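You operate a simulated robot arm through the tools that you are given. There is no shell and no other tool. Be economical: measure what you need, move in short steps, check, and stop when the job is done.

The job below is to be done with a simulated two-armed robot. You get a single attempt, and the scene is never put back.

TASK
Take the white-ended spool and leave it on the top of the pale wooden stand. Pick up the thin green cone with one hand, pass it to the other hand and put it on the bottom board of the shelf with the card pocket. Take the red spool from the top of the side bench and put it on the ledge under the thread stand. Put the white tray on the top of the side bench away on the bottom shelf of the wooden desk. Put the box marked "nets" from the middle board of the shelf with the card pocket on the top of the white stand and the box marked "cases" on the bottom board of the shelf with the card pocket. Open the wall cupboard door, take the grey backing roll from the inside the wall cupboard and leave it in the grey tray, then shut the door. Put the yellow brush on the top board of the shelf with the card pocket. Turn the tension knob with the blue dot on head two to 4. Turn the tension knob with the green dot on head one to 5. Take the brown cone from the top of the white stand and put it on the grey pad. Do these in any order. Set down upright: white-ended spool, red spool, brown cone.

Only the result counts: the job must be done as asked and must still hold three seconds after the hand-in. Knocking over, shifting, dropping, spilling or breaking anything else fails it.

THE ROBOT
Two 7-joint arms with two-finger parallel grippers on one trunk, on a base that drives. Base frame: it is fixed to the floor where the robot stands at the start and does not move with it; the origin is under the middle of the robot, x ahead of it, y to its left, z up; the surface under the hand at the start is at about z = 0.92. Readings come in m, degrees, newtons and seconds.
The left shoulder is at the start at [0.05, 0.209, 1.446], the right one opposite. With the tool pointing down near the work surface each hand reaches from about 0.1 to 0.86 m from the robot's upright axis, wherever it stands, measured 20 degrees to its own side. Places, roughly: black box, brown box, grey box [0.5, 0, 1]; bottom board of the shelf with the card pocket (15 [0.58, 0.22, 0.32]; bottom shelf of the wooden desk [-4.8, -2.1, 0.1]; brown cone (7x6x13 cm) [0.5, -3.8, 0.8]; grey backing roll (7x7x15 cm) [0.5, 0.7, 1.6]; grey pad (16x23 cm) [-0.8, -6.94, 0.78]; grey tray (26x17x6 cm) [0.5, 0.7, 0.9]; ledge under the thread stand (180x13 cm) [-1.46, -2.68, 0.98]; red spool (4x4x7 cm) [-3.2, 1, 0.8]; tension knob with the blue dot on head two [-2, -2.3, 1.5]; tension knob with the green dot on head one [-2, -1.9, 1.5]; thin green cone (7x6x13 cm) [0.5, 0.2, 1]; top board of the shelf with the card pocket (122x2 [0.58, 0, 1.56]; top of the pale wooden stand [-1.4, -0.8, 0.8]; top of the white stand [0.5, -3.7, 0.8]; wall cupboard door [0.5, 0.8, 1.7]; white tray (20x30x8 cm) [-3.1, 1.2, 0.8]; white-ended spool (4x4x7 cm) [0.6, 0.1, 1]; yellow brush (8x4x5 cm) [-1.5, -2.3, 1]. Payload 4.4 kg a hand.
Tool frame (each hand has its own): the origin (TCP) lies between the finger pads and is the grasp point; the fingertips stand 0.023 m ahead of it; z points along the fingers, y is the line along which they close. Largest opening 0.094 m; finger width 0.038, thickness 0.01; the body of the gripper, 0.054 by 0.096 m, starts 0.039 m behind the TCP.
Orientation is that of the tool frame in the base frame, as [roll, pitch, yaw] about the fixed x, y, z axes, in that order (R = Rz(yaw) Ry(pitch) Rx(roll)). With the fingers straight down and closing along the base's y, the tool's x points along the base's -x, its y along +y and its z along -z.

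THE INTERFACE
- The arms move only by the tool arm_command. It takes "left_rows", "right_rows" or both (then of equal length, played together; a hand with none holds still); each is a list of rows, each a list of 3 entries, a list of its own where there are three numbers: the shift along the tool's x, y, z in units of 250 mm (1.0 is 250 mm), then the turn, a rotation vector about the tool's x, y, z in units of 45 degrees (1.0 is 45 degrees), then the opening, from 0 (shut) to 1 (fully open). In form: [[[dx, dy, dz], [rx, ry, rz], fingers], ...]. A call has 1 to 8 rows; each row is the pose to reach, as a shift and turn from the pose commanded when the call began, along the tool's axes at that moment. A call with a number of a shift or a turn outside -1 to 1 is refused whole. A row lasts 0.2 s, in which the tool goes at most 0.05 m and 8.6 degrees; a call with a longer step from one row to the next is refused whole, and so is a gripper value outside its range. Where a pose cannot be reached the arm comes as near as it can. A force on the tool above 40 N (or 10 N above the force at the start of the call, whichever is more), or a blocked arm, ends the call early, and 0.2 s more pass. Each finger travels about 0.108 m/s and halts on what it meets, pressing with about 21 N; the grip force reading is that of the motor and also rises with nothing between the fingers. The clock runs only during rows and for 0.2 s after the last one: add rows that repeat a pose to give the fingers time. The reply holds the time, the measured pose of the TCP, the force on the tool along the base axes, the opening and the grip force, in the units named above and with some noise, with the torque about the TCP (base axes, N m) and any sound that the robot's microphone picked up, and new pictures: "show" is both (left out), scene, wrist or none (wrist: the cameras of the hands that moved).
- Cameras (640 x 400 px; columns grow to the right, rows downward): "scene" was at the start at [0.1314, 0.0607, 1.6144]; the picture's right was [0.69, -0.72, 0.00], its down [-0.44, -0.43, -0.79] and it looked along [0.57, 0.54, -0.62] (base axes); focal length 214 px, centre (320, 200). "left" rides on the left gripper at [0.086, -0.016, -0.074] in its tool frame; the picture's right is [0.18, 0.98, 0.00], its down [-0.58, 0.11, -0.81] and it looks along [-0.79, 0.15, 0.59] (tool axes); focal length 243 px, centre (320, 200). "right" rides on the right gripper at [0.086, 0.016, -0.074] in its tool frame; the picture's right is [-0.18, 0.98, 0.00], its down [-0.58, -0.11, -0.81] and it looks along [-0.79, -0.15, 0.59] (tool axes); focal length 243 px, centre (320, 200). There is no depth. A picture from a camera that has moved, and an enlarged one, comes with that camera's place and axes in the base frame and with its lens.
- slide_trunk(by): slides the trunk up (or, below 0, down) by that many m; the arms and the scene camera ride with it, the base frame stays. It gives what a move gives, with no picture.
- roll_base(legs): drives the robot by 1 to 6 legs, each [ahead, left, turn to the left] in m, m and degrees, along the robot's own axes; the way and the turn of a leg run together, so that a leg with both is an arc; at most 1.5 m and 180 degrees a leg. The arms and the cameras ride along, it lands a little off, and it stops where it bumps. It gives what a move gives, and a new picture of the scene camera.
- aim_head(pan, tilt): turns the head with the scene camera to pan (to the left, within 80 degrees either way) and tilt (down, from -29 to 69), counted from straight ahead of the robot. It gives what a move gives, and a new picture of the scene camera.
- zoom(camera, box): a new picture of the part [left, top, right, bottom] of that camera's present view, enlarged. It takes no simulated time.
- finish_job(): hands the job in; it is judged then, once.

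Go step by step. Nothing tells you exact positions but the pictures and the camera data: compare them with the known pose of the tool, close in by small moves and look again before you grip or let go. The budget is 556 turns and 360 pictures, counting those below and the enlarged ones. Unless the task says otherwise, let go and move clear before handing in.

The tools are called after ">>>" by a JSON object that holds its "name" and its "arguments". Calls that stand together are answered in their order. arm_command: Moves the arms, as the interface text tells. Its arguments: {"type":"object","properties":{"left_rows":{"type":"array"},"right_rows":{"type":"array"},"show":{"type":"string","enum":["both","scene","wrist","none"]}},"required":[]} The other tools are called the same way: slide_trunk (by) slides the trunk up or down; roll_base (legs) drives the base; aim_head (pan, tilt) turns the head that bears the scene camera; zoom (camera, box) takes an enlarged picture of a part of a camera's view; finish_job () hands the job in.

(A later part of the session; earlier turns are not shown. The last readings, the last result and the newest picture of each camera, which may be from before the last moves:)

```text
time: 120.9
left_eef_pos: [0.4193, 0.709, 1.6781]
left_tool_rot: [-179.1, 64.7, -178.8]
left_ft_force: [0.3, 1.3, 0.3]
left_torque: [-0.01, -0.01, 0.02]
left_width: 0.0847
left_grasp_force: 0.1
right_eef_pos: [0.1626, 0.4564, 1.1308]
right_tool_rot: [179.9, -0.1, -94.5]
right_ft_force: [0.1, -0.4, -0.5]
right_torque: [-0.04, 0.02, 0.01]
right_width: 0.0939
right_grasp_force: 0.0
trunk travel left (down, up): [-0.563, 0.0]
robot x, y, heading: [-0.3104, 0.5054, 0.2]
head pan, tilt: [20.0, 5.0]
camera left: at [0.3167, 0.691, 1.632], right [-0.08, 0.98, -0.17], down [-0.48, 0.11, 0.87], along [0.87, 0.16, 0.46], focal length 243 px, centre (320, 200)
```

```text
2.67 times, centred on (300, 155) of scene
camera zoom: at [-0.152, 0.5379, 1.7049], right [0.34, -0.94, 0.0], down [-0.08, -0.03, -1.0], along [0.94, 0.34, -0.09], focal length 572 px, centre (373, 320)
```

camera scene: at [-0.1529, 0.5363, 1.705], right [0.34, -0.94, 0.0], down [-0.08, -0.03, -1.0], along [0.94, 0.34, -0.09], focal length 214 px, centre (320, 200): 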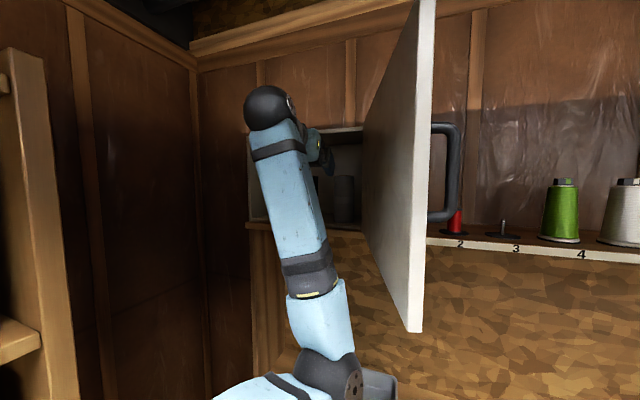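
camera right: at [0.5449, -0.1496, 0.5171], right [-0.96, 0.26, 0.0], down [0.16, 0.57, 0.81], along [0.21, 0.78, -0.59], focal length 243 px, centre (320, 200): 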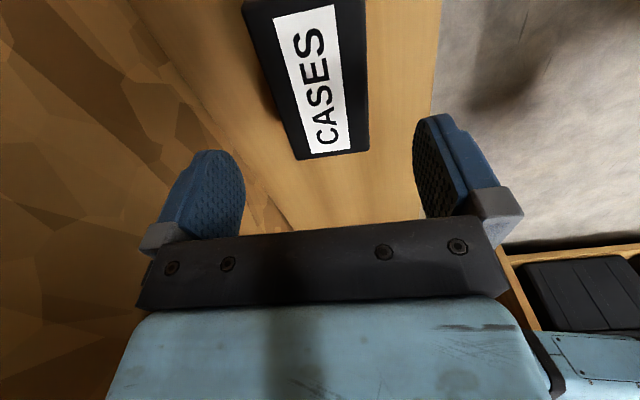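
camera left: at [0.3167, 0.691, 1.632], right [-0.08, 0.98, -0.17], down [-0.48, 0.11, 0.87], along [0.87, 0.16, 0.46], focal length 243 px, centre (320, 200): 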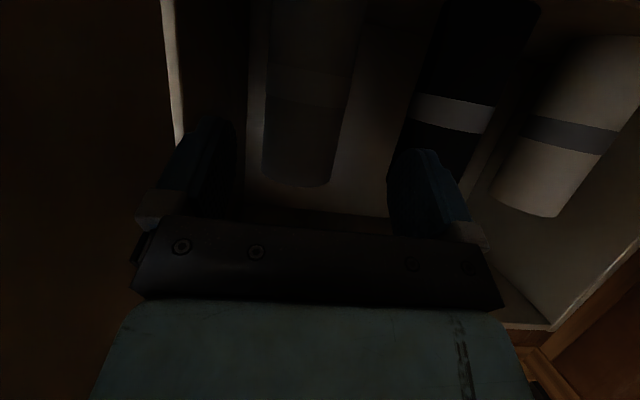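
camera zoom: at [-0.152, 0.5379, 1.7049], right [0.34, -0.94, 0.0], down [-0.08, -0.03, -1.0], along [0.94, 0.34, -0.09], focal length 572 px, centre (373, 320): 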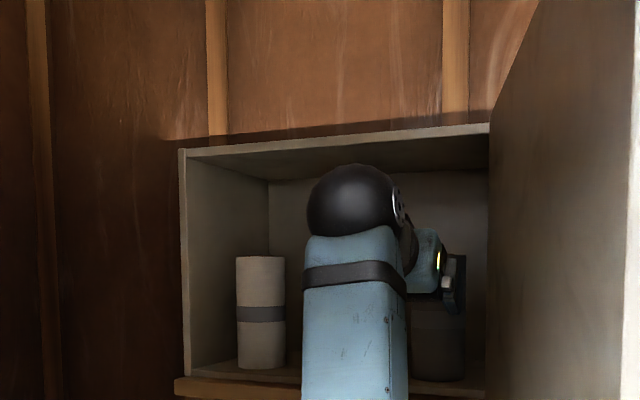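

Aligned. I advance along x around the roll and close.

>>> {"name": "arm_command", "arguments": {"left_rows": [[[-0.057, -0.008, 0.122], [0, 0, 0], 0.9], [[-0.114, -0.01, 0.245], [0, 0, 0], 0.9], [[-0.171, -0.01, 0.367], [0, 0, 0], 0.9], [[-0.228, -0.01, 0.489], [0, 0, 0], 0.9], [[-0.228, -0.01, 0.489], [0, 0, 0], 0.65], [[-0.228, -0.01, 0.489], [0, 0, 0], 0.5], [[-0.228, -0.01, 0.489], [0, 0, 0], 0.5]], "show": "wrist"}}

```text
time: 122.5
left_eef_pos: [0.5525, 0.705, 1.6799]
left_tool_rot: [-179.2, 64.7, -179.0]
left_ft_force: [2.1, -0.1, 1.6]
left_torque: [-0.03, -0.26, 0.0]
left_width: 0.0653
left_grasp_force: 21.2
right_eef_pos: [0.162, 0.4563, 1.1321]
right_tool_rot: [179.8, -0.1, -94.6]
right_ft_force: [0.5, 0.5, 0.0]
right_torque: [-0.01, 0.0, 0.02]
right_width: 0.094
right_grasp_force: 0.0
trunk travel left (down, up): [-0.563, 0.0]
robot x, y, heading: [-0.3095, 0.5063, 0.3]
head pan, tilt: [20.0, 5.0]
camera left: at [0.4496, 0.6884, 1.6333], right [-0.08, 0.98, -0.17], down [-0.48, 0.11, 0.87], along [0.87, 0.16, 0.46], focal length 243 px, centre (320, 200)
```

left: 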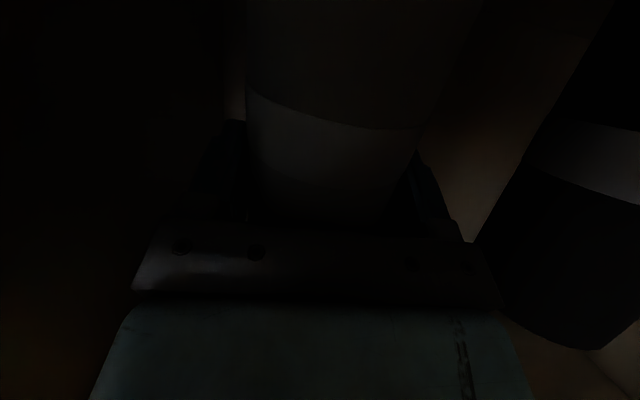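

Gripped. I lift 2 cm and draw it straight out.

>>> {"name": "arm_command", "arguments": {"left_rows": [[[-0.072, 0, -0.034], [0, 0, 0], 0.5], [[-0.002, 0, -0.185], [0, 0, 0], 0.5], [[0.068, 0, -0.336], [0, 0, 0], 0.5], [[0.138, 0, -0.487], [0, 0, 0], 0.5], [[0.208, 0, -0.638], [0, 0, 0], 0.5], [[0.278, 0, -0.789], [0, 0, 0], 0.5], [[0.35, 0, -0.94], [0, 0, 0], 0.5]], "show": "scene"}}

```text
time: 124.1
left_eef_pos: [0.302, 0.7065, 1.7005]
left_tool_rot: [-179.2, 64.7, -179.0]
left_ft_force: [0.2, 0.2, -2.4]
left_torque: [-0.02, -0.01, 0.0]
left_width: 0.0656
left_grasp_force: 21.5
right_eef_pos: [0.1603, 0.455, 1.1312]
right_tool_rot: [180.0, -0.1, -94.5]
right_ft_force: [-0.1, 0.6, 0.2]
right_torque: [0.01, -0.03, 0.03]
right_width: 0.0938
right_grasp_force: 0.0
trunk travel left (down, up): [-0.563, 0.0]
robot x, y, heading: [-0.3117, 0.5032, -0.2]
head pan, tilt: [20.0, 5.0]
camera scene: at [-0.1552, 0.5373, 1.7053], right [0.34, -0.94, 0.0], down [-0.08, -0.03, -1.0], along [0.94, 0.34, -0.09], focal length 214 px, centre (320, 200)
```

scene: 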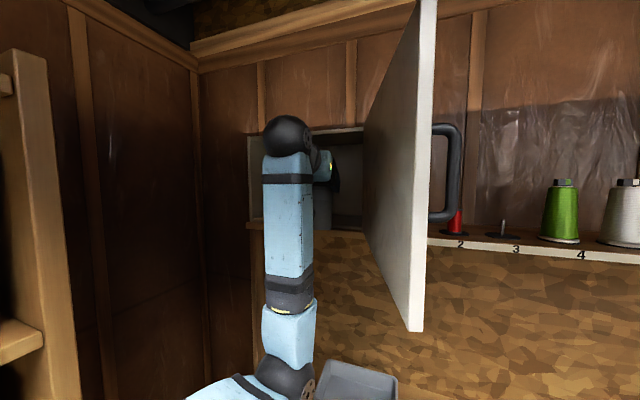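

The roll is out. I lower the trunk by 0.4 m.

>>> {"name": "slide_trunk", "arguments": {"by": -0.4}}

>>> {"name": "aim_head", "arguments": {"pan": 25, "tilt": 30}}

```text
time: 127.9
left_eef_pos: [0.3032, 0.706, 1.2999]
left_tool_rot: [-179.3, 64.7, -179.0]
left_ft_force: [0.2, 0.4, -2.4]
left_torque: [0.0, 0.02, 0.0]
left_width: 0.0655
left_grasp_force: 20.8
right_eef_pos: [0.1612, 0.4575, 0.7313]
right_tool_rot: [179.9, -0.1, -94.5]
right_ft_force: [0.1, -0.3, 0.4]
right_torque: [0.01, 0.03, 0.04]
right_width: 0.0939
right_grasp_force: 0.1
trunk travel left (down, up): [-0.163, 0.4]
robot x, y, heading: [-0.3103, 0.5048, -0.0]
head pan, tilt: [20.0, 5.0]
```

```text
time: 128.8
left_eef_pos: [0.3034, 0.7064, 1.3006]
left_tool_rot: [-179.2, 64.7, -178.9]
left_ft_force: [-0.2, 1.1, -2.2]
left_torque: [0.02, 0.0, -0.01]
left_width: 0.0653
left_grasp_force: 21.4
right_eef_pos: [0.162, 0.4565, 0.7324]
right_tool_rot: [179.9, 0.0, -94.5]
right_ft_force: [-0.2, -0.5, -1.0]
right_torque: [-0.02, 0.01, -0.01]
right_width: 0.0942
right_grasp_force: 0.0
trunk travel left (down, up): [-0.163, 0.4]
robot x, y, heading: [-0.3101, 0.5031, 0.2]
head pan, tilt: [25.0, 30.0]
camera scene: at [-0.1579, 0.5442, 1.2648], right [0.42, -0.91, 0.0], down [-0.45, -0.21, -0.87], along [0.78, 0.37, -0.5], focal length 214 px, centre (320, 200)
```

scene: 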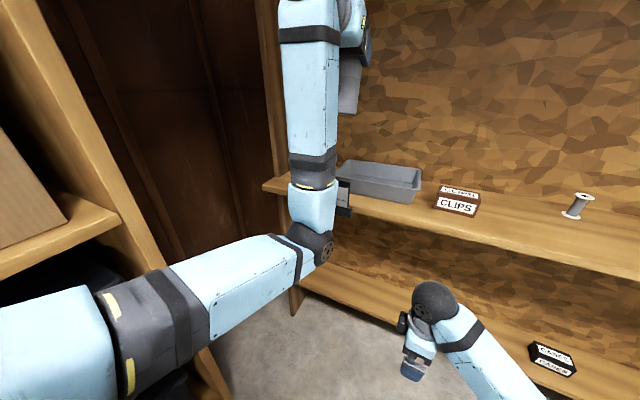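

>>> {"name": "zoom", "arguments": {"camera": "scene", "box": [300, 120, 460, 220]}}

```text
4.00 times, centred on (380, 170) of scene
camera zoom: at [-0.1579, 0.5442, 1.2648], right [0.42, -0.91, 0.0], down [-0.45, -0.21, -0.87], along [0.78, 0.37, -0.5], focal length 858 px, centre (80, 320)
```

zoom: 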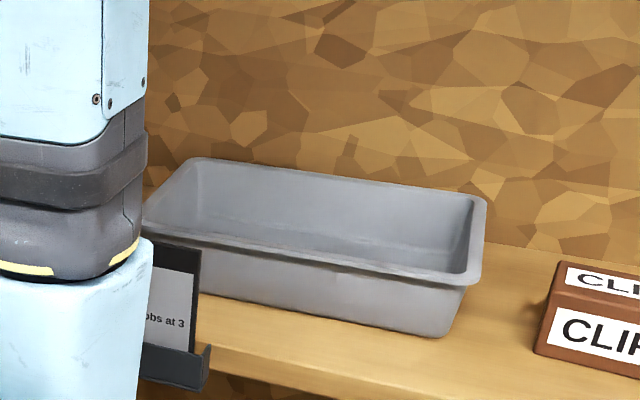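

Tray spans x 0.454–0.625, y 0.522–0.79, rim about 0.98. I lower and shift right, then go forward over it.

>>> {"name": "arm_command", "arguments": {"left_rows": [[[0.154, -0.05, 0.072], [0, 0, 0], 0.5], [[0.308, -0.1, 0.144], [0, 0, 0], 0.5], [[0.462, -0.15, 0.216], [0, 0, 0], 0.5], [[0.616, -0.2, 0.288], [0, 0, 0], 0.5]], "show": "none"}}

>>> {"name": "arm_command", "arguments": {"left_rows": [[[-0.075, 0, 0.16], [0, 0, 0], 0.5], [[-0.15, 0, 0.32], [0, 0, 0], 0.5], [[-0.225, 0, 0.48], [0, 0, 0], 0.5], [[-0.3, 0, 0.645], [0, 0, 0], 0.5], [[-0.384, 0, 0.823], [0, 0, 0], 0.5]], "show": "both"}}

>>> {"name": "zoom", "arguments": {"camera": "scene", "box": [300, 90, 460, 220]}}

```text
time: 129.8
left_eef_pos: [0.3038, 0.6551, 1.1302]
left_tool_rot: [-179.1, 64.7, -178.8]
left_ft_force: [-0.4, 0.5, -2.4]
left_torque: [-0.01, 0.01, 0.04]
left_width: 0.0654
left_grasp_force: 21.2
right_eef_pos: [0.1618, 0.4565, 0.7307]
right_tool_rot: [179.9, -0.1, -94.4]
right_ft_force: [0.2, 0.7, 0.1]
right_torque: [-0.02, -0.01, 0.0]
right_width: 0.0941
right_grasp_force: 0.1
trunk travel left (down, up): [-0.163, 0.4]
robot x, y, heading: [-0.3082, 0.5033, 0.0]
head pan, tilt: [25.0, 30.0]
```

```text
time: 131.0
left_eef_pos: [0.5332, 0.6556, 1.128]
left_tool_rot: [-179.2, 64.7, -178.8]
left_ft_force: [0.1, 0.0, -2.2]
left_torque: [0.0, -0.06, 0.02]
left_width: 0.0656
left_grasp_force: 21.0
right_eef_pos: [0.1631, 0.4571, 0.7314]
right_tool_rot: [179.8, -0.2, -94.5]
right_ft_force: [0.6, 0.7, -0.3]
right_torque: [0.04, 0.0, -0.01]
right_width: 0.0939
right_grasp_force: 0.1
trunk travel left (down, up): [-0.163, 0.4]
robot x, y, heading: [-0.3121, 0.5059, -0.1]
head pan, tilt: [25.0, 30.0]
camera scene: at [-0.1573, 0.5441, 1.2645], right [0.42, -0.91, 0.0], down [-0.45, -0.21, -0.87], along [0.78, 0.37, -0.5], focal length 214 px, centre (320, 200)
camera left: at [0.4278, 0.6379, 1.0814], right [-0.08, 0.98, -0.17], down [-0.48, 0.11, 0.87], along [0.87, 0.16, 0.46], focal length 243 px, centre (320, 200)
```

scene: 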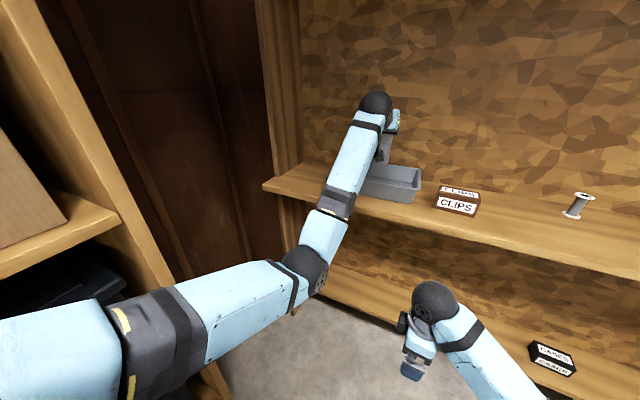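
left: 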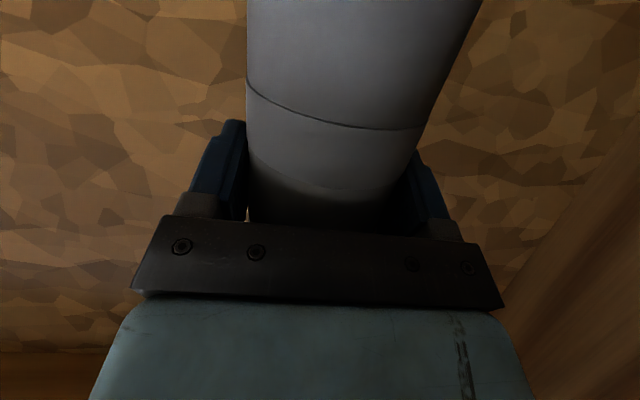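

```text
3.08 times, centred on (380, 155) of scene
camera zoom: at [-0.1573, 0.5441, 1.2645], right [0.42, -0.91, 0.0], down [-0.45, -0.21, -0.87], along [0.78, 0.37, -0.5], focal length 660 px, centre (135, 338)
```

zoom: 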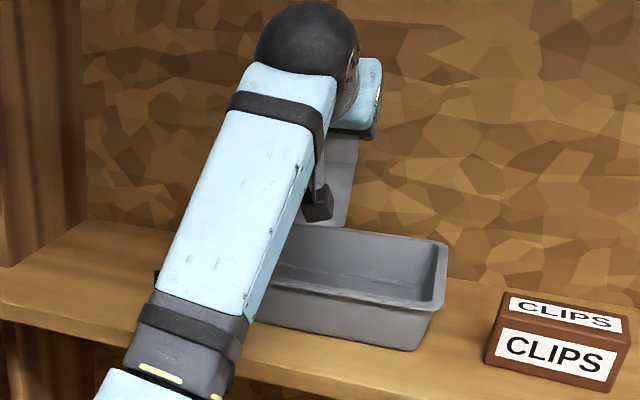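

Over the tray. I lower gently.

>>> {"name": "arm_command", "arguments": {"left_rows": [[[0.1, 0, 0.047], [0, 0, 0], 0.5], [[0.2, 0, 0.093], [0, 0, 0], 0.5], [[0.27, 0, 0.126], [0, 0, 0], 0.5], [[0.29, 0, 0.135], [0, 0, 0], 0.5]], "show": "none"}}

>>> {"name": "zoom", "arguments": {"camera": "scene", "box": [330, 110, 450, 220]}}

```text
time: 132.0
left_eef_pos: [0.5301, 0.6568, 1.0476]
left_tool_rot: [-179.2, 64.7, -179.1]
left_ft_force: [0.3, 0.2, -2.5]
left_torque: [-0.03, 0.02, 0.03]
left_width: 0.0655
left_grasp_force: 21.0
right_eef_pos: [0.1603, 0.4562, 0.7311]
right_tool_rot: [179.9, -0.1, -94.6]
right_ft_force: [0.9, 0.2, -0.2]
right_torque: [-0.03, -0.02, -0.01]
right_width: 0.0941
right_grasp_force: 0.1
trunk travel left (down, up): [-0.163, 0.4]
robot x, y, heading: [-0.3083, 0.5029, -0.0]
head pan, tilt: [25.0, 30.0]
```

```text
3.64 times, centred on (390, 165) of scene
camera zoom: at [-0.1578, 0.5442, 1.2647], right [0.42, -0.91, 0.0], down [-0.45, -0.21, -0.87], along [0.78, 0.37, -0.5], focal length 780 px, centre (66, 327)
```

zoom: 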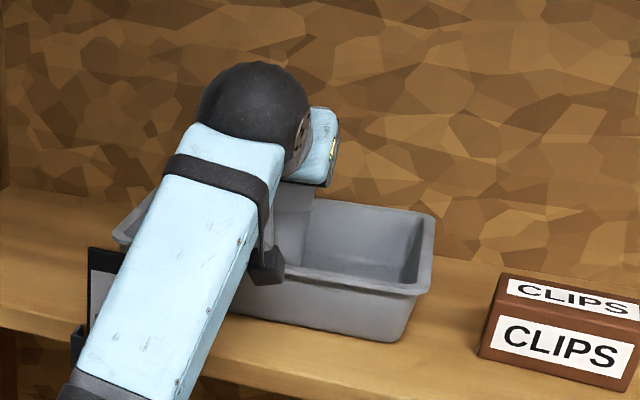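

>>> {"name": "arm_command", "arguments": {"left_rows": [[[0.011, 0, 0.005], [0, 0, 0], 0.5], [[0.022, 0, 0.01], [0, 0, 0], 0.5], [[0.033, 0, 0.015], [0, 0, 0], 0.5]], "show": "none"}}

```text
time: 132.8
left_eef_pos: [0.529, 0.6564, 1.0397]
left_tool_rot: [-179.2, 64.7, -179.0]
left_ft_force: [0.1, -0.2, -2.0]
left_torque: [0.03, 0.0, -0.02]
left_width: 0.0655
left_grasp_force: 20.3
right_eef_pos: [0.1625, 0.4558, 0.7301]
right_tool_rot: [179.9, -0.2, -94.6]
right_ft_force: [0.5, 0.4, 0.0]
right_torque: [-0.03, -0.01, 0.01]
right_width: 0.0939
right_grasp_force: 0.0
trunk travel left (down, up): [-0.163, 0.4]
robot x, y, heading: [-0.3081, 0.504, 0.1]
head pan, tilt: [25.0, 30.0]
```

>>> {"name": "arm_command", "arguments": {"left_rows": [[[0.011, 0, 0.005], [0, 0, 0], 0.5], [[0.022, 0, 0.01], [0, 0, 0], 0.5], [[0.033, 0, 0.015], [0, 0, 0], 0.5]], "show": "wrist"}}

```text
time: 133.6
left_eef_pos: [0.5289, 0.6566, 1.0348]
left_tool_rot: [-179.2, 65.2, -179.0]
left_ft_force: [1.5, 0.5, 11.3]
left_torque: [0.13, -0.45, 0.0]
left_width: 0.0654
left_grasp_force: 21.2
right_eef_pos: [0.1618, 0.4555, 0.7321]
right_tool_rot: [179.9, -0.1, -94.5]
right_ft_force: [-0.3, 0.0, -0.6]
right_torque: [-0.01, 0.01, -0.02]
right_width: 0.0942
right_grasp_force: 0.1
trunk travel left (down, up): [-0.163, 0.4]
robot x, y, heading: [-0.3098, 0.5081, 0.1]
head pan, tilt: [25.0, 30.0]
camera left: at [0.4251, 0.6383, 0.988], right [-0.08, 0.98, -0.17], down [-0.49, 0.11, 0.87], along [0.87, 0.16, 0.47], focal length 243 px, centre (320, 200)
```

left: 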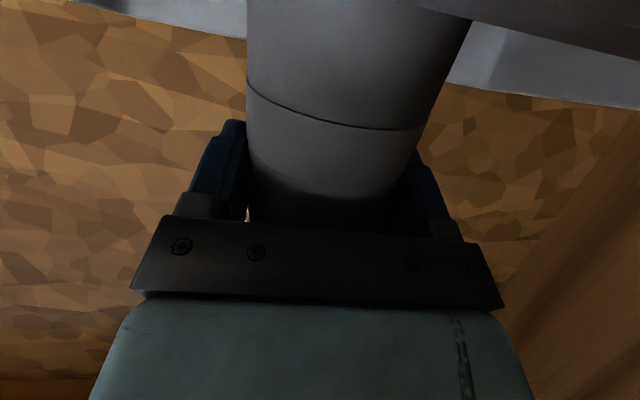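

The roll rests on the tray floor. I open and withdraw.

>>> {"name": "arm_command", "arguments": {"left_rows": [[[0, 0, 0], [0, 0, 0], 0.75], [[0, 0, 0], [0, 0, 0], 0.9], [[0, 0, 0], [0, 0, 0], 1], [[0.02, 0, -0.12], [0, 0, 0], 1], [[0.04, 0, -0.25], [0, 0, 0], 1], [[0.06, 0, -0.4], [0, 0, 0], 1], [[0.08, 0, -0.56], [0, 0, 0], 1], [[0.1, 0, -0.72], [0, 0, 0], 1]], "show": "both"}}

```text
time: 135.4
left_eef_pos: [0.3555, 0.655, 1.087]
left_tool_rot: [-179.2, 64.7, -179.0]
left_ft_force: [-0.6, -0.4, -0.5]
left_torque: [0.0, 0.01, -0.01]
left_width: 0.094
left_grasp_force: 0.0
right_eef_pos: [0.1605, 0.456, 0.7335]
right_tool_rot: [-180.0, -0.1, -94.5]
right_ft_force: [0.3, -0.4, -0.7]
right_torque: [-0.01, -0.02, -0.05]
right_width: 0.0939
right_grasp_force: 0.1
trunk travel left (down, up): [-0.163, 0.4]
robot x, y, heading: [-0.3093, 0.5064, 0.1]
head pan, tilt: [25.0, 30.0]
camera scene: at [-0.1586, 0.544, 1.2648], right [0.42, -0.91, 0.0], down [-0.45, -0.21, -0.87], along [0.78, 0.37, -0.5], focal length 214 px, centre (320, 200)
camera left: at [0.2516, 0.6378, 1.0395], right [-0.08, 0.98, -0.17], down [-0.48, 0.11, 0.87], along [0.87, 0.16, 0.46], focal length 243 px, centre (320, 200)
```

scene: 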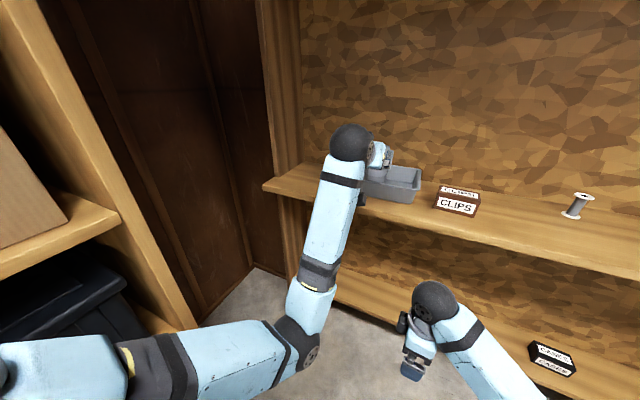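
left: 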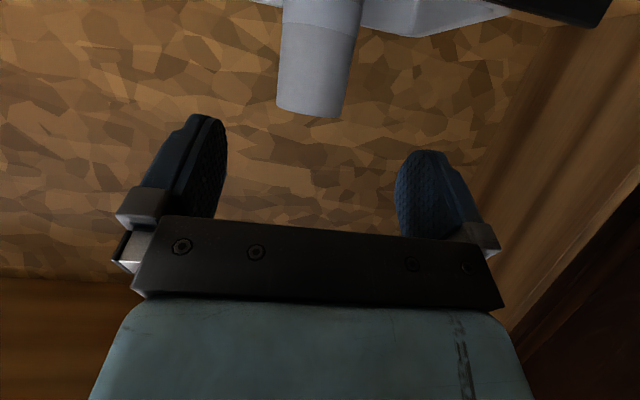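

The roll stands in the tray. I back out, go to the right of the open door and raise the trunk, to push the door shut from its outer side.

>>> {"name": "roll_base", "arguments": {"legs": [[-0.45, 0, 0], [0, -0.4, 0]]}}

>>> {"name": "slide_trunk", "arguments": {"by": 0.4}}

>>> {"name": "arm_command", "arguments": {"left_rows": [[[-0.1, 0, -0.05], [0, -0.19, 0], 0.5], [[-0.2, 0, -0.1], [0, -0.37, 0], 0], [[-0.3, 0, -0.14], [0, -0.556, 0], 0], [[-0.45, 0, -0.2], [0, -0.556, 0], 0], [[-0.6, 0, -0.28], [0, -0.556, 0], 0], [[-0.77, 0, -0.36], [0, -0.556, 0], 0]], "show": "none"}}

>>> {"name": "aim_head", "arguments": {"pan": 35, "tilt": 10}}

```text
time: 141.8
left_eef_pos: [-0.0987, 0.2557, 1.0853]
left_tool_rot: [-179.2, 64.7, -178.8]
left_ft_force: [1.3, 0.1, 0.4]
left_torque: [0.01, 0.0, 0.03]
left_width: 0.094
left_grasp_force: 0.0
right_eef_pos: [-0.292, 0.0553, 0.7311]
right_tool_rot: [179.9, -0.1, -94.4]
right_ft_force: [-0.4, -0.3, -0.4]
right_torque: [0.04, 0.0, 0.0]
right_width: 0.0943
right_grasp_force: 0.0
trunk travel left (down, up): [-0.163, 0.4]
robot x, y, heading: [-0.7621, 0.1035, 0.3]
head pan, tilt: [25.0, 30.0]
camera scene: at [-0.6129, 0.1429, 1.2647], right [0.43, -0.9, 0.0], down [-0.45, -0.21, -0.87], along [0.78, 0.37, -0.5], focal length 214 px, centre (320, 200)
```

scene: 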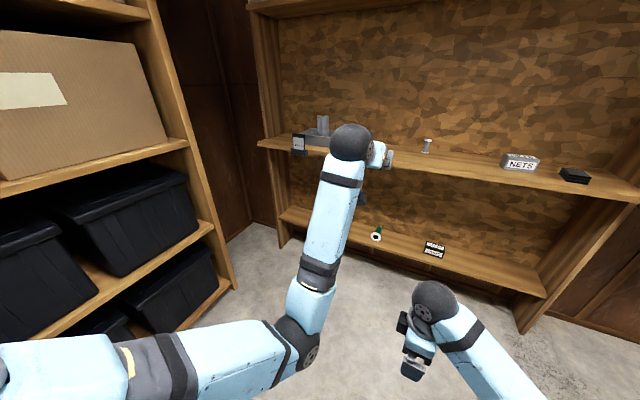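

```text
time: 145.6
left_eef_pos: [-0.1011, 0.2563, 1.485]
left_tool_rot: [-179.2, 64.7, -178.9]
left_ft_force: [-0.9, -0.5, 0.0]
left_torque: [0.03, -0.03, 0.0]
left_width: 0.0938
left_grasp_force: 0.1
right_eef_pos: [-0.2941, 0.0564, 1.1311]
right_tool_rot: [179.9, -0.1, -94.3]
right_ft_force: [0.5, 0.4, 0.3]
right_torque: [0.0, 0.0, 0.04]
right_width: 0.0942
right_grasp_force: 0.1
trunk travel left (down, up): [-0.563, 0.0]
robot x, y, heading: [-0.7638, 0.1025, 0.3]
head pan, tilt: [25.0, 30.0]
```

```text
time: 147.0
left_eef_pos: [-0.098, 0.2571, 1.6975]
left_tool_rot: [-126.0, 89.6, -125.6]
left_ft_force: [-0.7, -0.7, 0.2]
left_torque: [0.06, 0.02, 0.03]
left_width: 0.0
left_grasp_force: 21.5
right_eef_pos: [-0.2936, 0.0556, 1.1312]
right_tool_rot: [180.0, -0.1, -94.3]
right_ft_force: [-0.3, -0.1, -0.5]
right_torque: [0.01, 0.01, 0.01]
right_width: 0.0942
right_grasp_force: 0.1
trunk travel left (down, up): [-0.563, 0.0]
robot x, y, heading: [-0.7639, 0.1047, 0.2]
head pan, tilt: [25.0, 30.0]
```

```text
time: 147.8
left_eef_pos: [-0.0971, 0.2567, 1.6982]
left_tool_rot: [-127.8, 89.6, -127.2]
left_ft_force: [-0.2, 0.0, 0.6]
left_torque: [-0.04, 0.01, -0.02]
left_width: 0.0
left_grasp_force: 21.5
right_eef_pos: [-0.2931, 0.0554, 1.1313]
right_tool_rot: [179.9, -0.1, -94.3]
right_ft_force: [-0.1, 0.0, -1.3]
right_torque: [-0.03, -0.01, -0.02]
right_width: 0.0941
right_grasp_force: 0.0
trunk travel left (down, up): [-0.563, 0.0]
robot x, y, heading: [-0.7647, 0.104, 0.3]
head pan, tilt: [35.0, 10.0]
camera scene: at [-0.6186, 0.1581, 1.697], right [0.58, -0.82, 0.0], down [-0.14, -0.1, -0.98], along [0.8, 0.57, -0.17], focal length 214 px, centre (320, 200)
```

scene: 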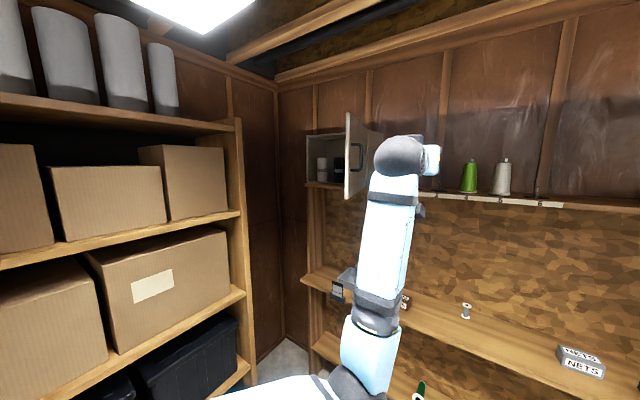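

I lower the hand to push below the handle, turn the base 30° left and come up beside the door's outer face.

>>> {"name": "arm_command", "arguments": {"left_rows": [[[0.13, 0, 0], [0, 0, 0], 0], [[0.26, 0, 0], [0, 0, 0], 0], [[0.39, 0, 0], [0, 0, 0], 0]], "show": "none"}}

>>> {"name": "roll_base", "arguments": {"legs": [[0, 0, 29.7], [-0.085, -0.147, 0], [0.262, -0.151, 0]]}}

```text
time: 148.7
left_eef_pos: [-0.0998, 0.2579, 1.601]
left_tool_rot: [-124.7, 89.5, -124.3]
left_ft_force: [0.2, 0.0, 0.7]
left_torque: [0.0, 0.04, 0.03]
left_width: 0.0
left_grasp_force: 20.3
right_eef_pos: [-0.2929, 0.0556, 1.1314]
right_tool_rot: [179.9, -0.1, -94.4]
right_ft_force: [-0.1, 0.0, 0.4]
right_torque: [0.0, 0.0, -0.03]
right_width: 0.0938
right_grasp_force: 0.1
trunk travel left (down, up): [-0.563, 0.0]
robot x, y, heading: [-0.7624, 0.1027, 0.2]
head pan, tilt: [35.0, 10.0]
```

```text
time: 153.7
left_eef_pos: [0.038, 0.3949, 1.6013]
left_tool_rot: [-119.9, 89.6, -89.7]
left_ft_force: [0.5, -0.1, -0.4]
left_torque: [0.01, -0.02, 0.0]
left_width: 0.0
left_grasp_force: 21.1
right_eef_pos: [-0.0329, 0.1249, 1.1322]
right_tool_rot: [180.0, 0.0, -64.6]
right_ft_force: [0.3, 0.0, -0.4]
right_torque: [0.0, -0.02, 0.03]
right_width: 0.0939
right_grasp_force: 0.0
trunk travel left (down, up): [-0.563, 0.0]
robot x, y, heading: [-0.4636, -0.0685, 29.8]
head pan, tilt: [35.0, 10.0]
camera scene: at [-0.3653, 0.0508, 1.6972], right [0.91, -0.42, 0.0], down [-0.07, -0.16, -0.98], along [0.42, 0.89, -0.17], focal length 214 px, centre (320, 200)
```

scene: 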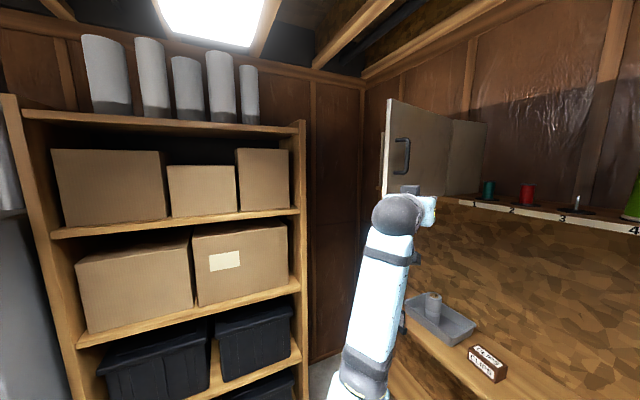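

I push the door with base moves.

>>> {"name": "roll_base", "arguments": {"legs": [[0.1575, 0.169, 0], [0.1146, 0.1186, 0]]}}

```text
time: 157.1
left_eef_pos: [0.1293, 0.7819, 1.6018]
left_tool_rot: [-124.3, 89.5, -93.9]
left_ft_force: [0.5, 0.6, -0.2]
left_torque: [0.02, 0.01, -0.02]
left_width: 0.0
left_grasp_force: 21.3
right_eef_pos: [0.06, 0.5095, 1.1323]
right_tool_rot: [180.0, -0.1, -64.6]
right_ft_force: [0.8, 0.7, -0.1]
right_torque: [0.04, -0.02, -0.01]
right_width: 0.094
right_grasp_force: 0.0
trunk travel left (down, up): [-0.563, 0.0]
robot x, y, heading: [-0.3718, 0.3161, 30.0]
head pan, tilt: [35.0, 10.0]
camera scene: at [-0.273, 0.4349, 1.6972], right [0.91, -0.42, 0.0], down [-0.07, -0.16, -0.98], along [0.41, 0.89, -0.17], focal length 214 px, centre (320, 200)
```

scene: 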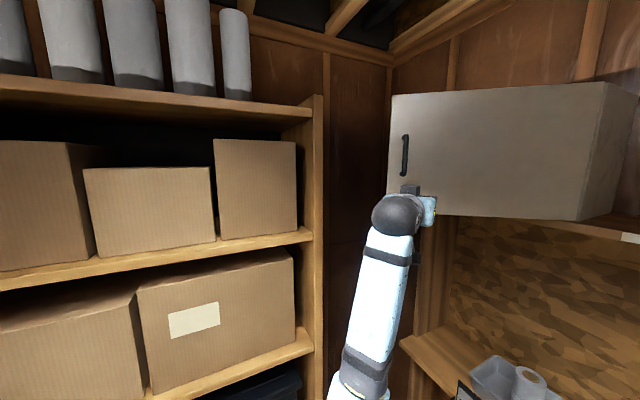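

>>> {"name": "roll_base", "arguments": {"legs": [[0.138, 0.059, 0], [0.1326, -0.0304, 0]]}}

```text
time: 159.4
left_eef_pos: [0.3445, 0.9416, 1.6022]
left_tool_rot: [-107.5, 89.6, -77.3]
left_ft_force: [-0.4, 0.2, 0.0]
left_torque: [0.0, 0.02, 0.01]
left_width: 0.0
left_grasp_force: 21.2
right_eef_pos: [0.277, 0.6714, 1.1318]
right_tool_rot: [180.0, -0.2, -64.4]
right_ft_force: [-0.7, -0.4, -0.1]
right_torque: [0.01, 0.01, 0.02]
right_width: 0.094
right_grasp_force: 0.0
trunk travel left (down, up): [-0.563, 0.0]
robot x, y, heading: [-0.1566, 0.4777, 29.8]
head pan, tilt: [35.0, 10.0]
camera scene: at [-0.0562, 0.5955, 1.6974], right [0.91, -0.42, 0.0], down [-0.07, -0.16, -0.99], along [0.41, 0.89, -0.17], focal length 214 px, centre (320, 200)
```

scene: 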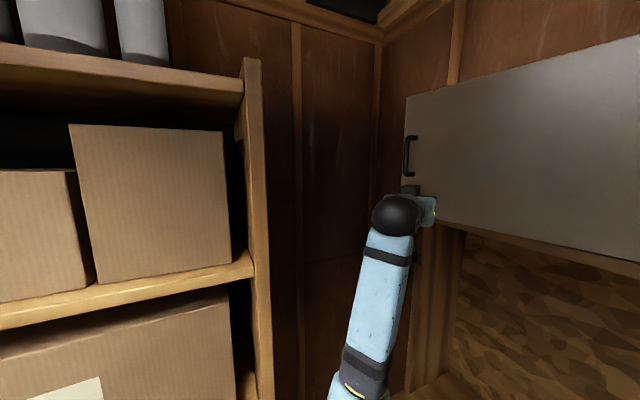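

I finish with the arm, pressing in +x until the door stops.

>>> {"name": "arm_command", "arguments": {"left_rows": [[[0, -0.03, 0.05], [0, 0, 0], 0], [[0, -0.06, 0.1], [0, 0, 0], 0], [[0, -0.09, 0.15], [0, 0, 0], 0], [[0, -0.12, 0.2], [0, 0, 0], 0], [[0, -0.14, 0.25], [0, 0, 0], 0], [[0, -0.17, 0.3], [0, 0, 0], 0], [[0, -0.2, 0.35], [0, 0, 0], 0]], "show": "scene"}}

```text
time: 160.8
left_eef_pos: [0.4322, 0.9436, 1.6026]
left_tool_rot: [-126.9, 89.6, -96.5]
left_ft_force: [-1.8, -0.1, 0.8]
left_torque: [0.01, -0.06, 0.0]
left_width: 0.0
left_grasp_force: 21.3
right_eef_pos: [0.2777, 0.6706, 1.1318]
right_tool_rot: [180.0, -0.1, -64.4]
right_ft_force: [-0.5, 1.0, 0.3]
right_torque: [0.0, 0.03, 0.0]
right_width: 0.094
right_grasp_force: 0.1
trunk travel left (down, up): [-0.563, 0.0]
robot x, y, heading: [-0.1535, 0.4787, 30.4]
head pan, tilt: [35.0, 10.0]
stopped in row 7 (left hand): the force on the tool passed its limit at 49 N (the readings are from after the stop); the commanded pose is now the measured one
camera scene: at [-0.0559, 0.5958, 1.6974], right [0.91, -0.42, 0.0], down [-0.07, -0.16, -0.98], along [0.41, 0.89, -0.17], focal length 214 px, centre (320, 200)
```

scene: 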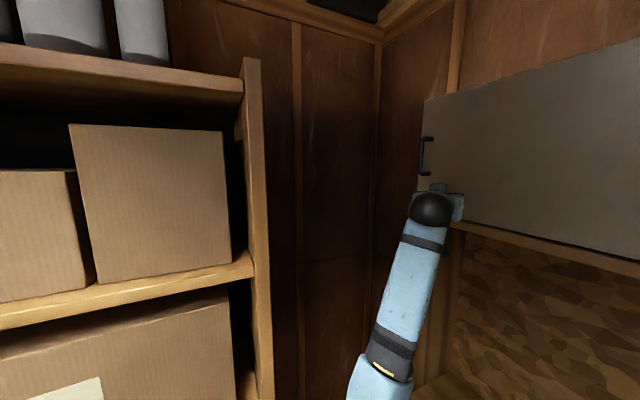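

The door is pressed home. I withdraw the hand and look at the door, then go back before the shelf.

>>> {"name": "arm_command", "arguments": {"left_rows": [[[0, 0, -0.15], [0, 0, 0], 0.5], [[0, 0, -0.3], [0, 0, 0], 1], [[0, 0, -0.45], [0, 0, 0], 1], [[0, 0, -0.6], [0, 0, 0], 1]], "show": "none"}}

>>> {"name": "roll_base", "arguments": {"legs": [[-0.35, 0, 0], [0, 0, -30], [0, -0.3, 0]]}}

>>> {"name": "zoom", "arguments": {"camera": "scene", "box": [270, 90, 430, 210]}}

```text
time: 161.8
left_eef_pos: [0.2944, 0.8845, 1.6141]
left_tool_rot: [40.2, 87.8, 72.9]
left_ft_force: [-0.7, 0.2, 0.7]
left_torque: [0.02, 0.01, 0.02]
left_width: 0.0939
left_grasp_force: 0.1
right_eef_pos: [0.2772, 0.6718, 1.1322]
right_tool_rot: [-180.0, -0.1, -64.4]
right_ft_force: [0.8, 0.0, 0.4]
right_torque: [0.0, -0.03, 0.02]
right_width: 0.0944
right_grasp_force: 0.1
trunk travel left (down, up): [-0.563, 0.0]
robot x, y, heading: [-0.1517, 0.4728, 30.1]
head pan, tilt: [35.0, 10.0]
```

```text
time: 168.4
left_eef_pos: [0.1428, 0.1291, 1.5992]
left_tool_rot: [84.0, 87.7, 86.7]
left_ft_force: [0.2, -0.5, 0.2]
left_torque: [-0.02, 0.01, 0.04]
left_width: 0.0941
left_grasp_force: 0.1
right_eef_pos: [0.0187, -0.0455, 1.1318]
right_tool_rot: [179.9, -0.2, -94.4]
right_ft_force: [-0.4, -0.1, -0.4]
right_torque: [0.01, 0.01, 0.0]
right_width: 0.0936
right_grasp_force: 0.0
trunk travel left (down, up): [-0.563, 0.0]
robot x, y, heading: [-0.4546, 0.0013, 0.2]
head pan, tilt: [35.0, 10.0]
camera scene: at [-0.3082, 0.0572, 1.6971], right [0.58, -0.82, 0.0], down [-0.14, -0.1, -0.98], along [0.81, 0.57, -0.17], focal length 214 px, centre (320, 200)
```

scene: 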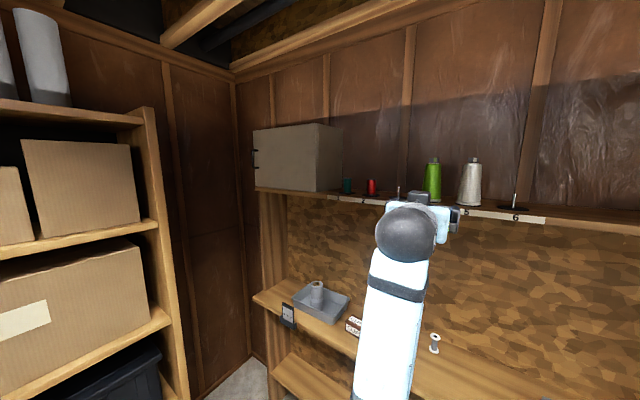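

```text
3.33 times, centred on (350, 150) of scene
camera zoom: at [-0.3082, 0.0572, 1.6971], right [0.58, -0.82, 0.0], down [-0.14, -0.1, -0.98], along [0.81, 0.57, -0.17], focal length 715 px, centre (220, 367)
```

zoom: 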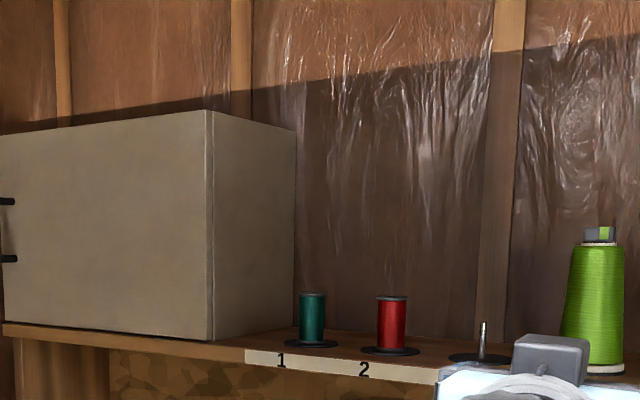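

The door is shut. Now I bring the left hand down, pointing downwards, for the small spool.

>>> {"name": "arm_command", "arguments": {"left_rows": [[[0.19, 0, 0], [0, 0.18, 0], 1], [[0.38, 0, 0], [0, 0.36, 0], 1], [[0.57, 0, 0], [0, 0.54, 0], 1], [[0.76, 0, 0], [0, 0.72, 0], 1], [[0.95, 0, 0], [0, 0.9, 0], 1]], "show": "none"}}

>>> {"name": "arm_command", "arguments": {"left_rows": [[[0.1, 0, 0.09], [0, 0.17, 0], 1], [[0.2, 0, 0.18], [0, 0.34, 0], 1], [[0.3, 0, 0.27], [0, 0.51, 0], 1], [[0.4, 0, 0.36], [0, 0.68, 0], 1], [[0.5, 0, 0.45], [0, 0.85, 0], 1], [[0.59, 0, 0.54], [0, 1, 0], 1]], "show": "none"}}

```text
time: 169.5
left_eef_pos: [0.1572, 0.1879, 1.4308]
left_tool_rot: [162.4, 61.0, 172.2]
left_ft_force: [-1.0, -0.4, -0.3]
left_torque: [-0.01, 0.0, 0.0]
left_width: 0.0941
left_grasp_force: 0.1
right_eef_pos: [0.0179, -0.0459, 1.131]
right_tool_rot: [179.8, -0.1, -94.4]
right_ft_force: [0.5, -0.2, 0.8]
right_torque: [-0.01, 0.01, 0.03]
right_width: 0.0941
right_grasp_force: 0.0
trunk travel left (down, up): [-0.563, 0.0]
robot x, y, heading: [-0.4503, 0.0045, 0.4]
head pan, tilt: [35.0, 10.0]
stopped in row 5 (left hand): the arm was blocked; the commanded pose is now the measured one
```

```text
time: 170.9
left_eef_pos: [0.2054, 0.2299, 1.2387]
left_tool_rot: [170.5, 16.7, -174.6]
left_ft_force: [0.7, -0.2, 0.2]
left_torque: [0.03, -0.03, -0.01]
left_width: 0.0941
left_grasp_force: 0.1
right_eef_pos: [0.0181, -0.0465, 1.1297]
right_tool_rot: [179.9, -0.1, -94.4]
right_ft_force: [0.1, 0.3, 0.2]
right_torque: [-0.01, 0.0, -0.01]
right_width: 0.0938
right_grasp_force: 0.1
trunk travel left (down, up): [-0.563, 0.0]
robot x, y, heading: [-0.4528, -0.0019, 0.3]
head pan, tilt: [35.0, 10.0]
```

>>> {"name": "arm_command", "arguments": {"left_rows": [[[0, 0, 0], [0.07, 0.124, 0.04], 1], [[0, 0, 0], [0.14, 0.248, 0.08], 1], [[0, 0, 0], [0.211, 0.371, 0.12], 1]], "show": "none"}}

>>> {"name": "aim_head", "arguments": {"pan": 0, "tilt": 40}}

```text
time: 171.9
left_eef_pos: [0.2346, 0.2677, 1.2077]
left_tool_rot: [177.7, -0.1, -177.0]
left_ft_force: [-0.4, -0.6, 0.1]
left_torque: [0.02, -0.02, -0.01]
left_width: 0.0941
left_grasp_force: 0.1
left hand out of reach, approached as far as the arm can: row 2, 3
right_eef_pos: [0.0162, -0.0456, 1.132]
right_tool_rot: [180.0, -0.2, -94.5]
right_ft_force: [-0.5, 0.5, -0.6]
right_torque: [-0.02, -0.02, 0.02]
right_width: 0.0937
right_grasp_force: 0.1
trunk travel left (down, up): [-0.563, 0.0]
robot x, y, heading: [-0.4557, 0.0001, 0.3]
head pan, tilt: [35.0, 10.0]
stopped in row 3 (left hand): the arm was blocked; the commanded pose is now the measured one
```

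```text
time: 172.9
left_eef_pos: [0.2351, 0.2667, 1.2061]
left_tool_rot: [177.8, -0.2, -177.0]
left_ft_force: [0.1, -0.5, 0.3]
left_torque: [0.0, 0.02, -0.01]
left_width: 0.094
left_grasp_force: 0.0
right_eef_pos: [0.0169, -0.0454, 1.1323]
right_tool_rot: [180.0, -0.1, -94.4]
right_ft_force: [0.0, -1.1, 0.3]
right_torque: [-0.02, 0.0, -0.04]
right_width: 0.094
right_grasp_force: 0.0
trunk travel left (down, up): [-0.563, 0.0]
robot x, y, heading: [-0.4523, 0.0027, 0.3]
head pan, tilt: [0.0, 40.0]
camera scene: at [-0.2992, 0.0035, 1.6495], right [0.0, -1.0, 0.0], down [-0.64, 0.0, -0.77], along [0.77, 0.0, -0.64], focal length 214 px, centre (320, 200)
```

scene: 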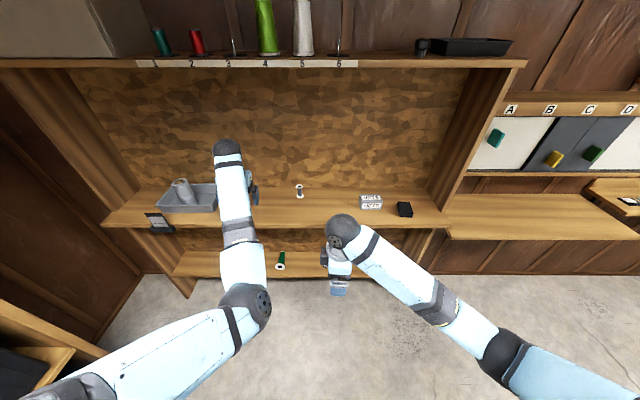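

I shift the base so that the spool suits the left hand and the "nets" box the right.

>>> {"name": "roll_base", "arguments": {"legs": [[0, -0.2, 0], [0.33, 0, 0]]}}

>>> {"name": "zoom", "arguments": {"camera": "left", "box": [0, 0, 640, 400]}}

```text
time: 177.1
left_eef_pos: [0.567, 0.0648, 1.2071]
left_tool_rot: [177.7, 0.0, -177.1]
left_ft_force: [0.8, 0.4, -0.7]
left_torque: [0.0, -0.03, 0.0]
left_width: 0.0941
left_grasp_force: 0.0
right_eef_pos: [0.3502, -0.2462, 1.1323]
right_tool_rot: [180.0, -0.1, -94.5]
right_ft_force: [0.8, -0.2, 0.9]
right_torque: [0.01, 0.01, -0.02]
right_width: 0.0939
right_grasp_force: 0.1
trunk travel left (down, up): [-0.563, 0.0]
robot x, y, heading: [-0.1196, -0.1954, 0.2]
head pan, tilt: [0.0, 40.0]
camera scene: at [0.0326, -0.1961, 1.6495], right [0.0, -1.0, 0.0], down [-0.64, 0.0, -0.77], along [0.77, 0.0, -0.64], focal length 214 px, centre (320, 200)
```

scene: 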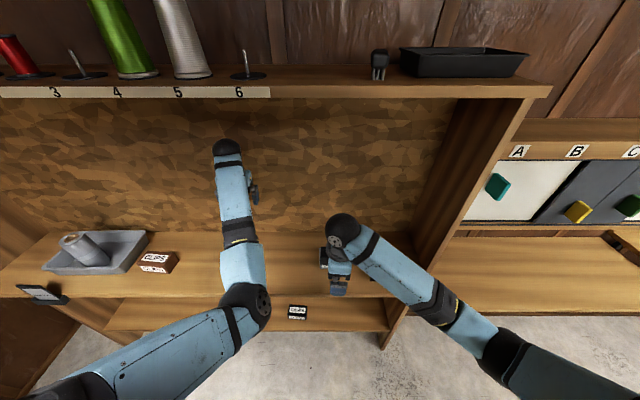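

```text
1.00 times, centred on (320, 200) of left (not enlarged: the box is as wide or as high as the picture)
camera zoom: at [0.4829, 0.0412, 1.2802], right [-0.23, 0.97, 0.04], down [0.58, 0.1, 0.81], along [0.78, 0.21, -0.59], focal length 243 px, centre (320, 200)
```

zoom: 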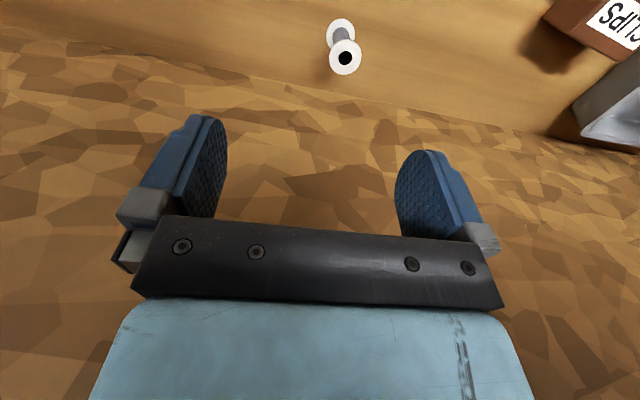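

Spool at (0.596, 0.111). I place the left hand above it and descend part way.

>>> {"name": "arm_command", "arguments": {"left_rows": [[[-0.06, 0.09, 0.05], [0.05, 0, 0.067], 1], [[-0.125, 0.178, 0.12], [0.05, 0, 0.067], 1], [[-0.125, 0.178, 0.25], [0.05, 0, 0.067], 1], [[-0.125, 0.178, 0.38], [0.05, 0, 0.067], 1], [[-0.125, 0.178, 0.5], [0.05, 0, 0.067], 0.7]], "show": "wrist"}}

>>> {"name": "aim_head", "arguments": {"pan": 15, "tilt": 45}}

```text
time: 178.2
left_eef_pos: [0.5962, 0.1173, 1.0819]
left_tool_rot: [179.9, -0.1, 179.9]
left_ft_force: [0.3, 0.0, 0.4]
left_torque: [-0.03, -0.01, 0.0]
left_width: 0.0658
left_grasp_force: 0.1
right_eef_pos: [0.3503, -0.2451, 1.1319]
right_tool_rot: [179.9, -0.1, -94.6]
right_ft_force: [0.3, 0.0, 0.1]
right_torque: [0.04, -0.02, 0.0]
right_width: 0.0942
right_grasp_force: 0.1
trunk travel left (down, up): [-0.563, 0.0]
robot x, y, heading: [-0.1182, -0.1924, 0.2]
head pan, tilt: [0.0, 40.0]
camera left: at [0.5112, 0.1008, 1.1559], right [-0.18, 0.98, 0.0], down [0.58, 0.11, 0.81], along [0.79, 0.15, -0.59], focal length 243 px, centre (320, 200)
```

left: 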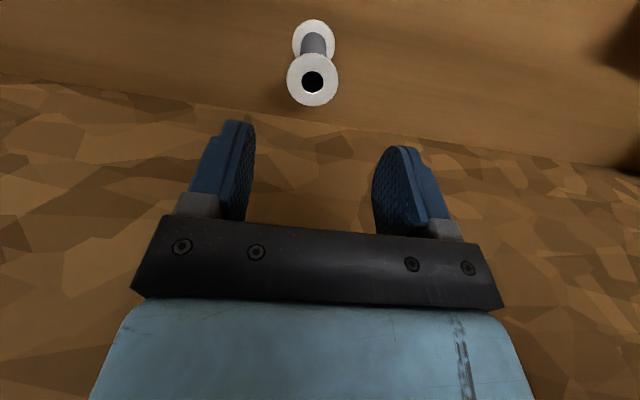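

```text
time: 179.0
left_eef_pos: [0.5981, 0.1165, 1.0832]
left_tool_rot: [179.8, -0.1, 179.8]
left_ft_force: [-0.7, -0.5, 0.6]
left_torque: [0.03, 0.01, -0.02]
left_width: 0.0658
left_grasp_force: 0.0
right_eef_pos: [0.3498, -0.2469, 1.1305]
right_tool_rot: [179.9, -0.1, -94.6]
right_ft_force: [0.0, 1.1, 0.2]
right_torque: [-0.02, 0.0, 0.0]
right_width: 0.0944
right_grasp_force: 0.0
trunk travel left (down, up): [-0.563, 0.0]
robot x, y, heading: [-0.1188, -0.1949, 0.2]
head pan, tilt: [15.0, 45.0]
camera scene: at [0.0268, -0.1753, 1.6422], right [0.26, -0.97, 0.0], down [-0.68, -0.18, -0.71], along [0.68, 0.18, -0.71], focal length 214 px, centre (320, 200)
```

scene: 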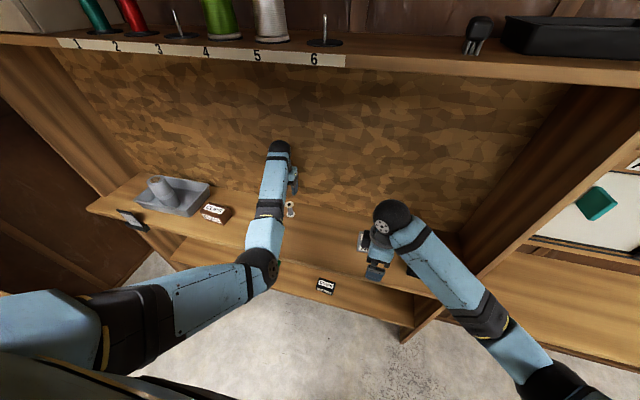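

Fine adjust, descend and grip the spool.

>>> {"name": "arm_command", "arguments": {"left_rows": [[[0, -0.02, 0.15], [0, 0, 0], 0.7], [[0, -0.02, 0.3], [0, 0, 0], 0.7], [[0, -0.02, 0.4], [0, 0, 0], 0.7], [[0, -0.02, 0.48], [0, 0, 0], 0.7], [[0, -0.02, 0.48], [0, 0, 0], 0.4], [[0, -0.02, 0.48], [0, 0, 0], 0.2], [[0, -0.02, 0.48], [0, 0, 0], 0.2], [[0, -0.02, 0.4], [0, 0, 0], 0.2]], "show": "wrist"}}

```text
time: 180.8
left_eef_pos: [0.5968, 0.1109, 0.9832]
left_tool_rot: [179.9, -0.3, 179.9]
left_ft_force: [0.1, -0.2, -0.7]
left_torque: [0.04, -0.01, 0.01]
left_width: 0.0362
left_grasp_force: 20.8
right_eef_pos: [0.3501, -0.2463, 1.1309]
right_tool_rot: [-179.9, -0.1, -94.5]
right_ft_force: [0.2, 0.6, -0.9]
right_torque: [0.0, -0.02, -0.02]
right_width: 0.0939
right_grasp_force: 0.0
trunk travel left (down, up): [-0.563, 0.0]
robot x, y, heading: [-0.1203, -0.199, -0.2]
head pan, tilt: [15.0, 45.0]
camera left: at [0.5099, 0.0949, 1.0571], right [-0.18, 0.98, 0.0], down [0.58, 0.11, 0.8], along [0.79, 0.15, -0.59], focal length 243 px, centre (320, 200)
```

left: 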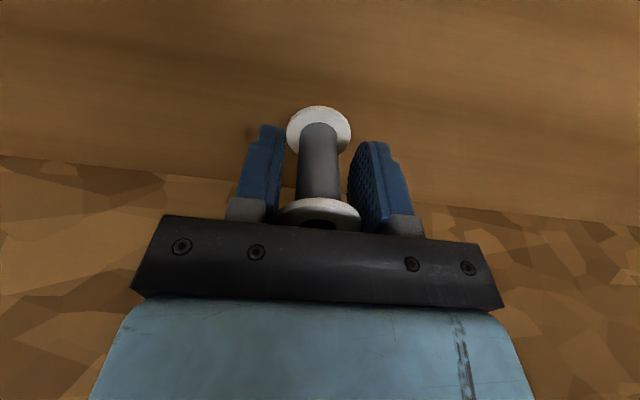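

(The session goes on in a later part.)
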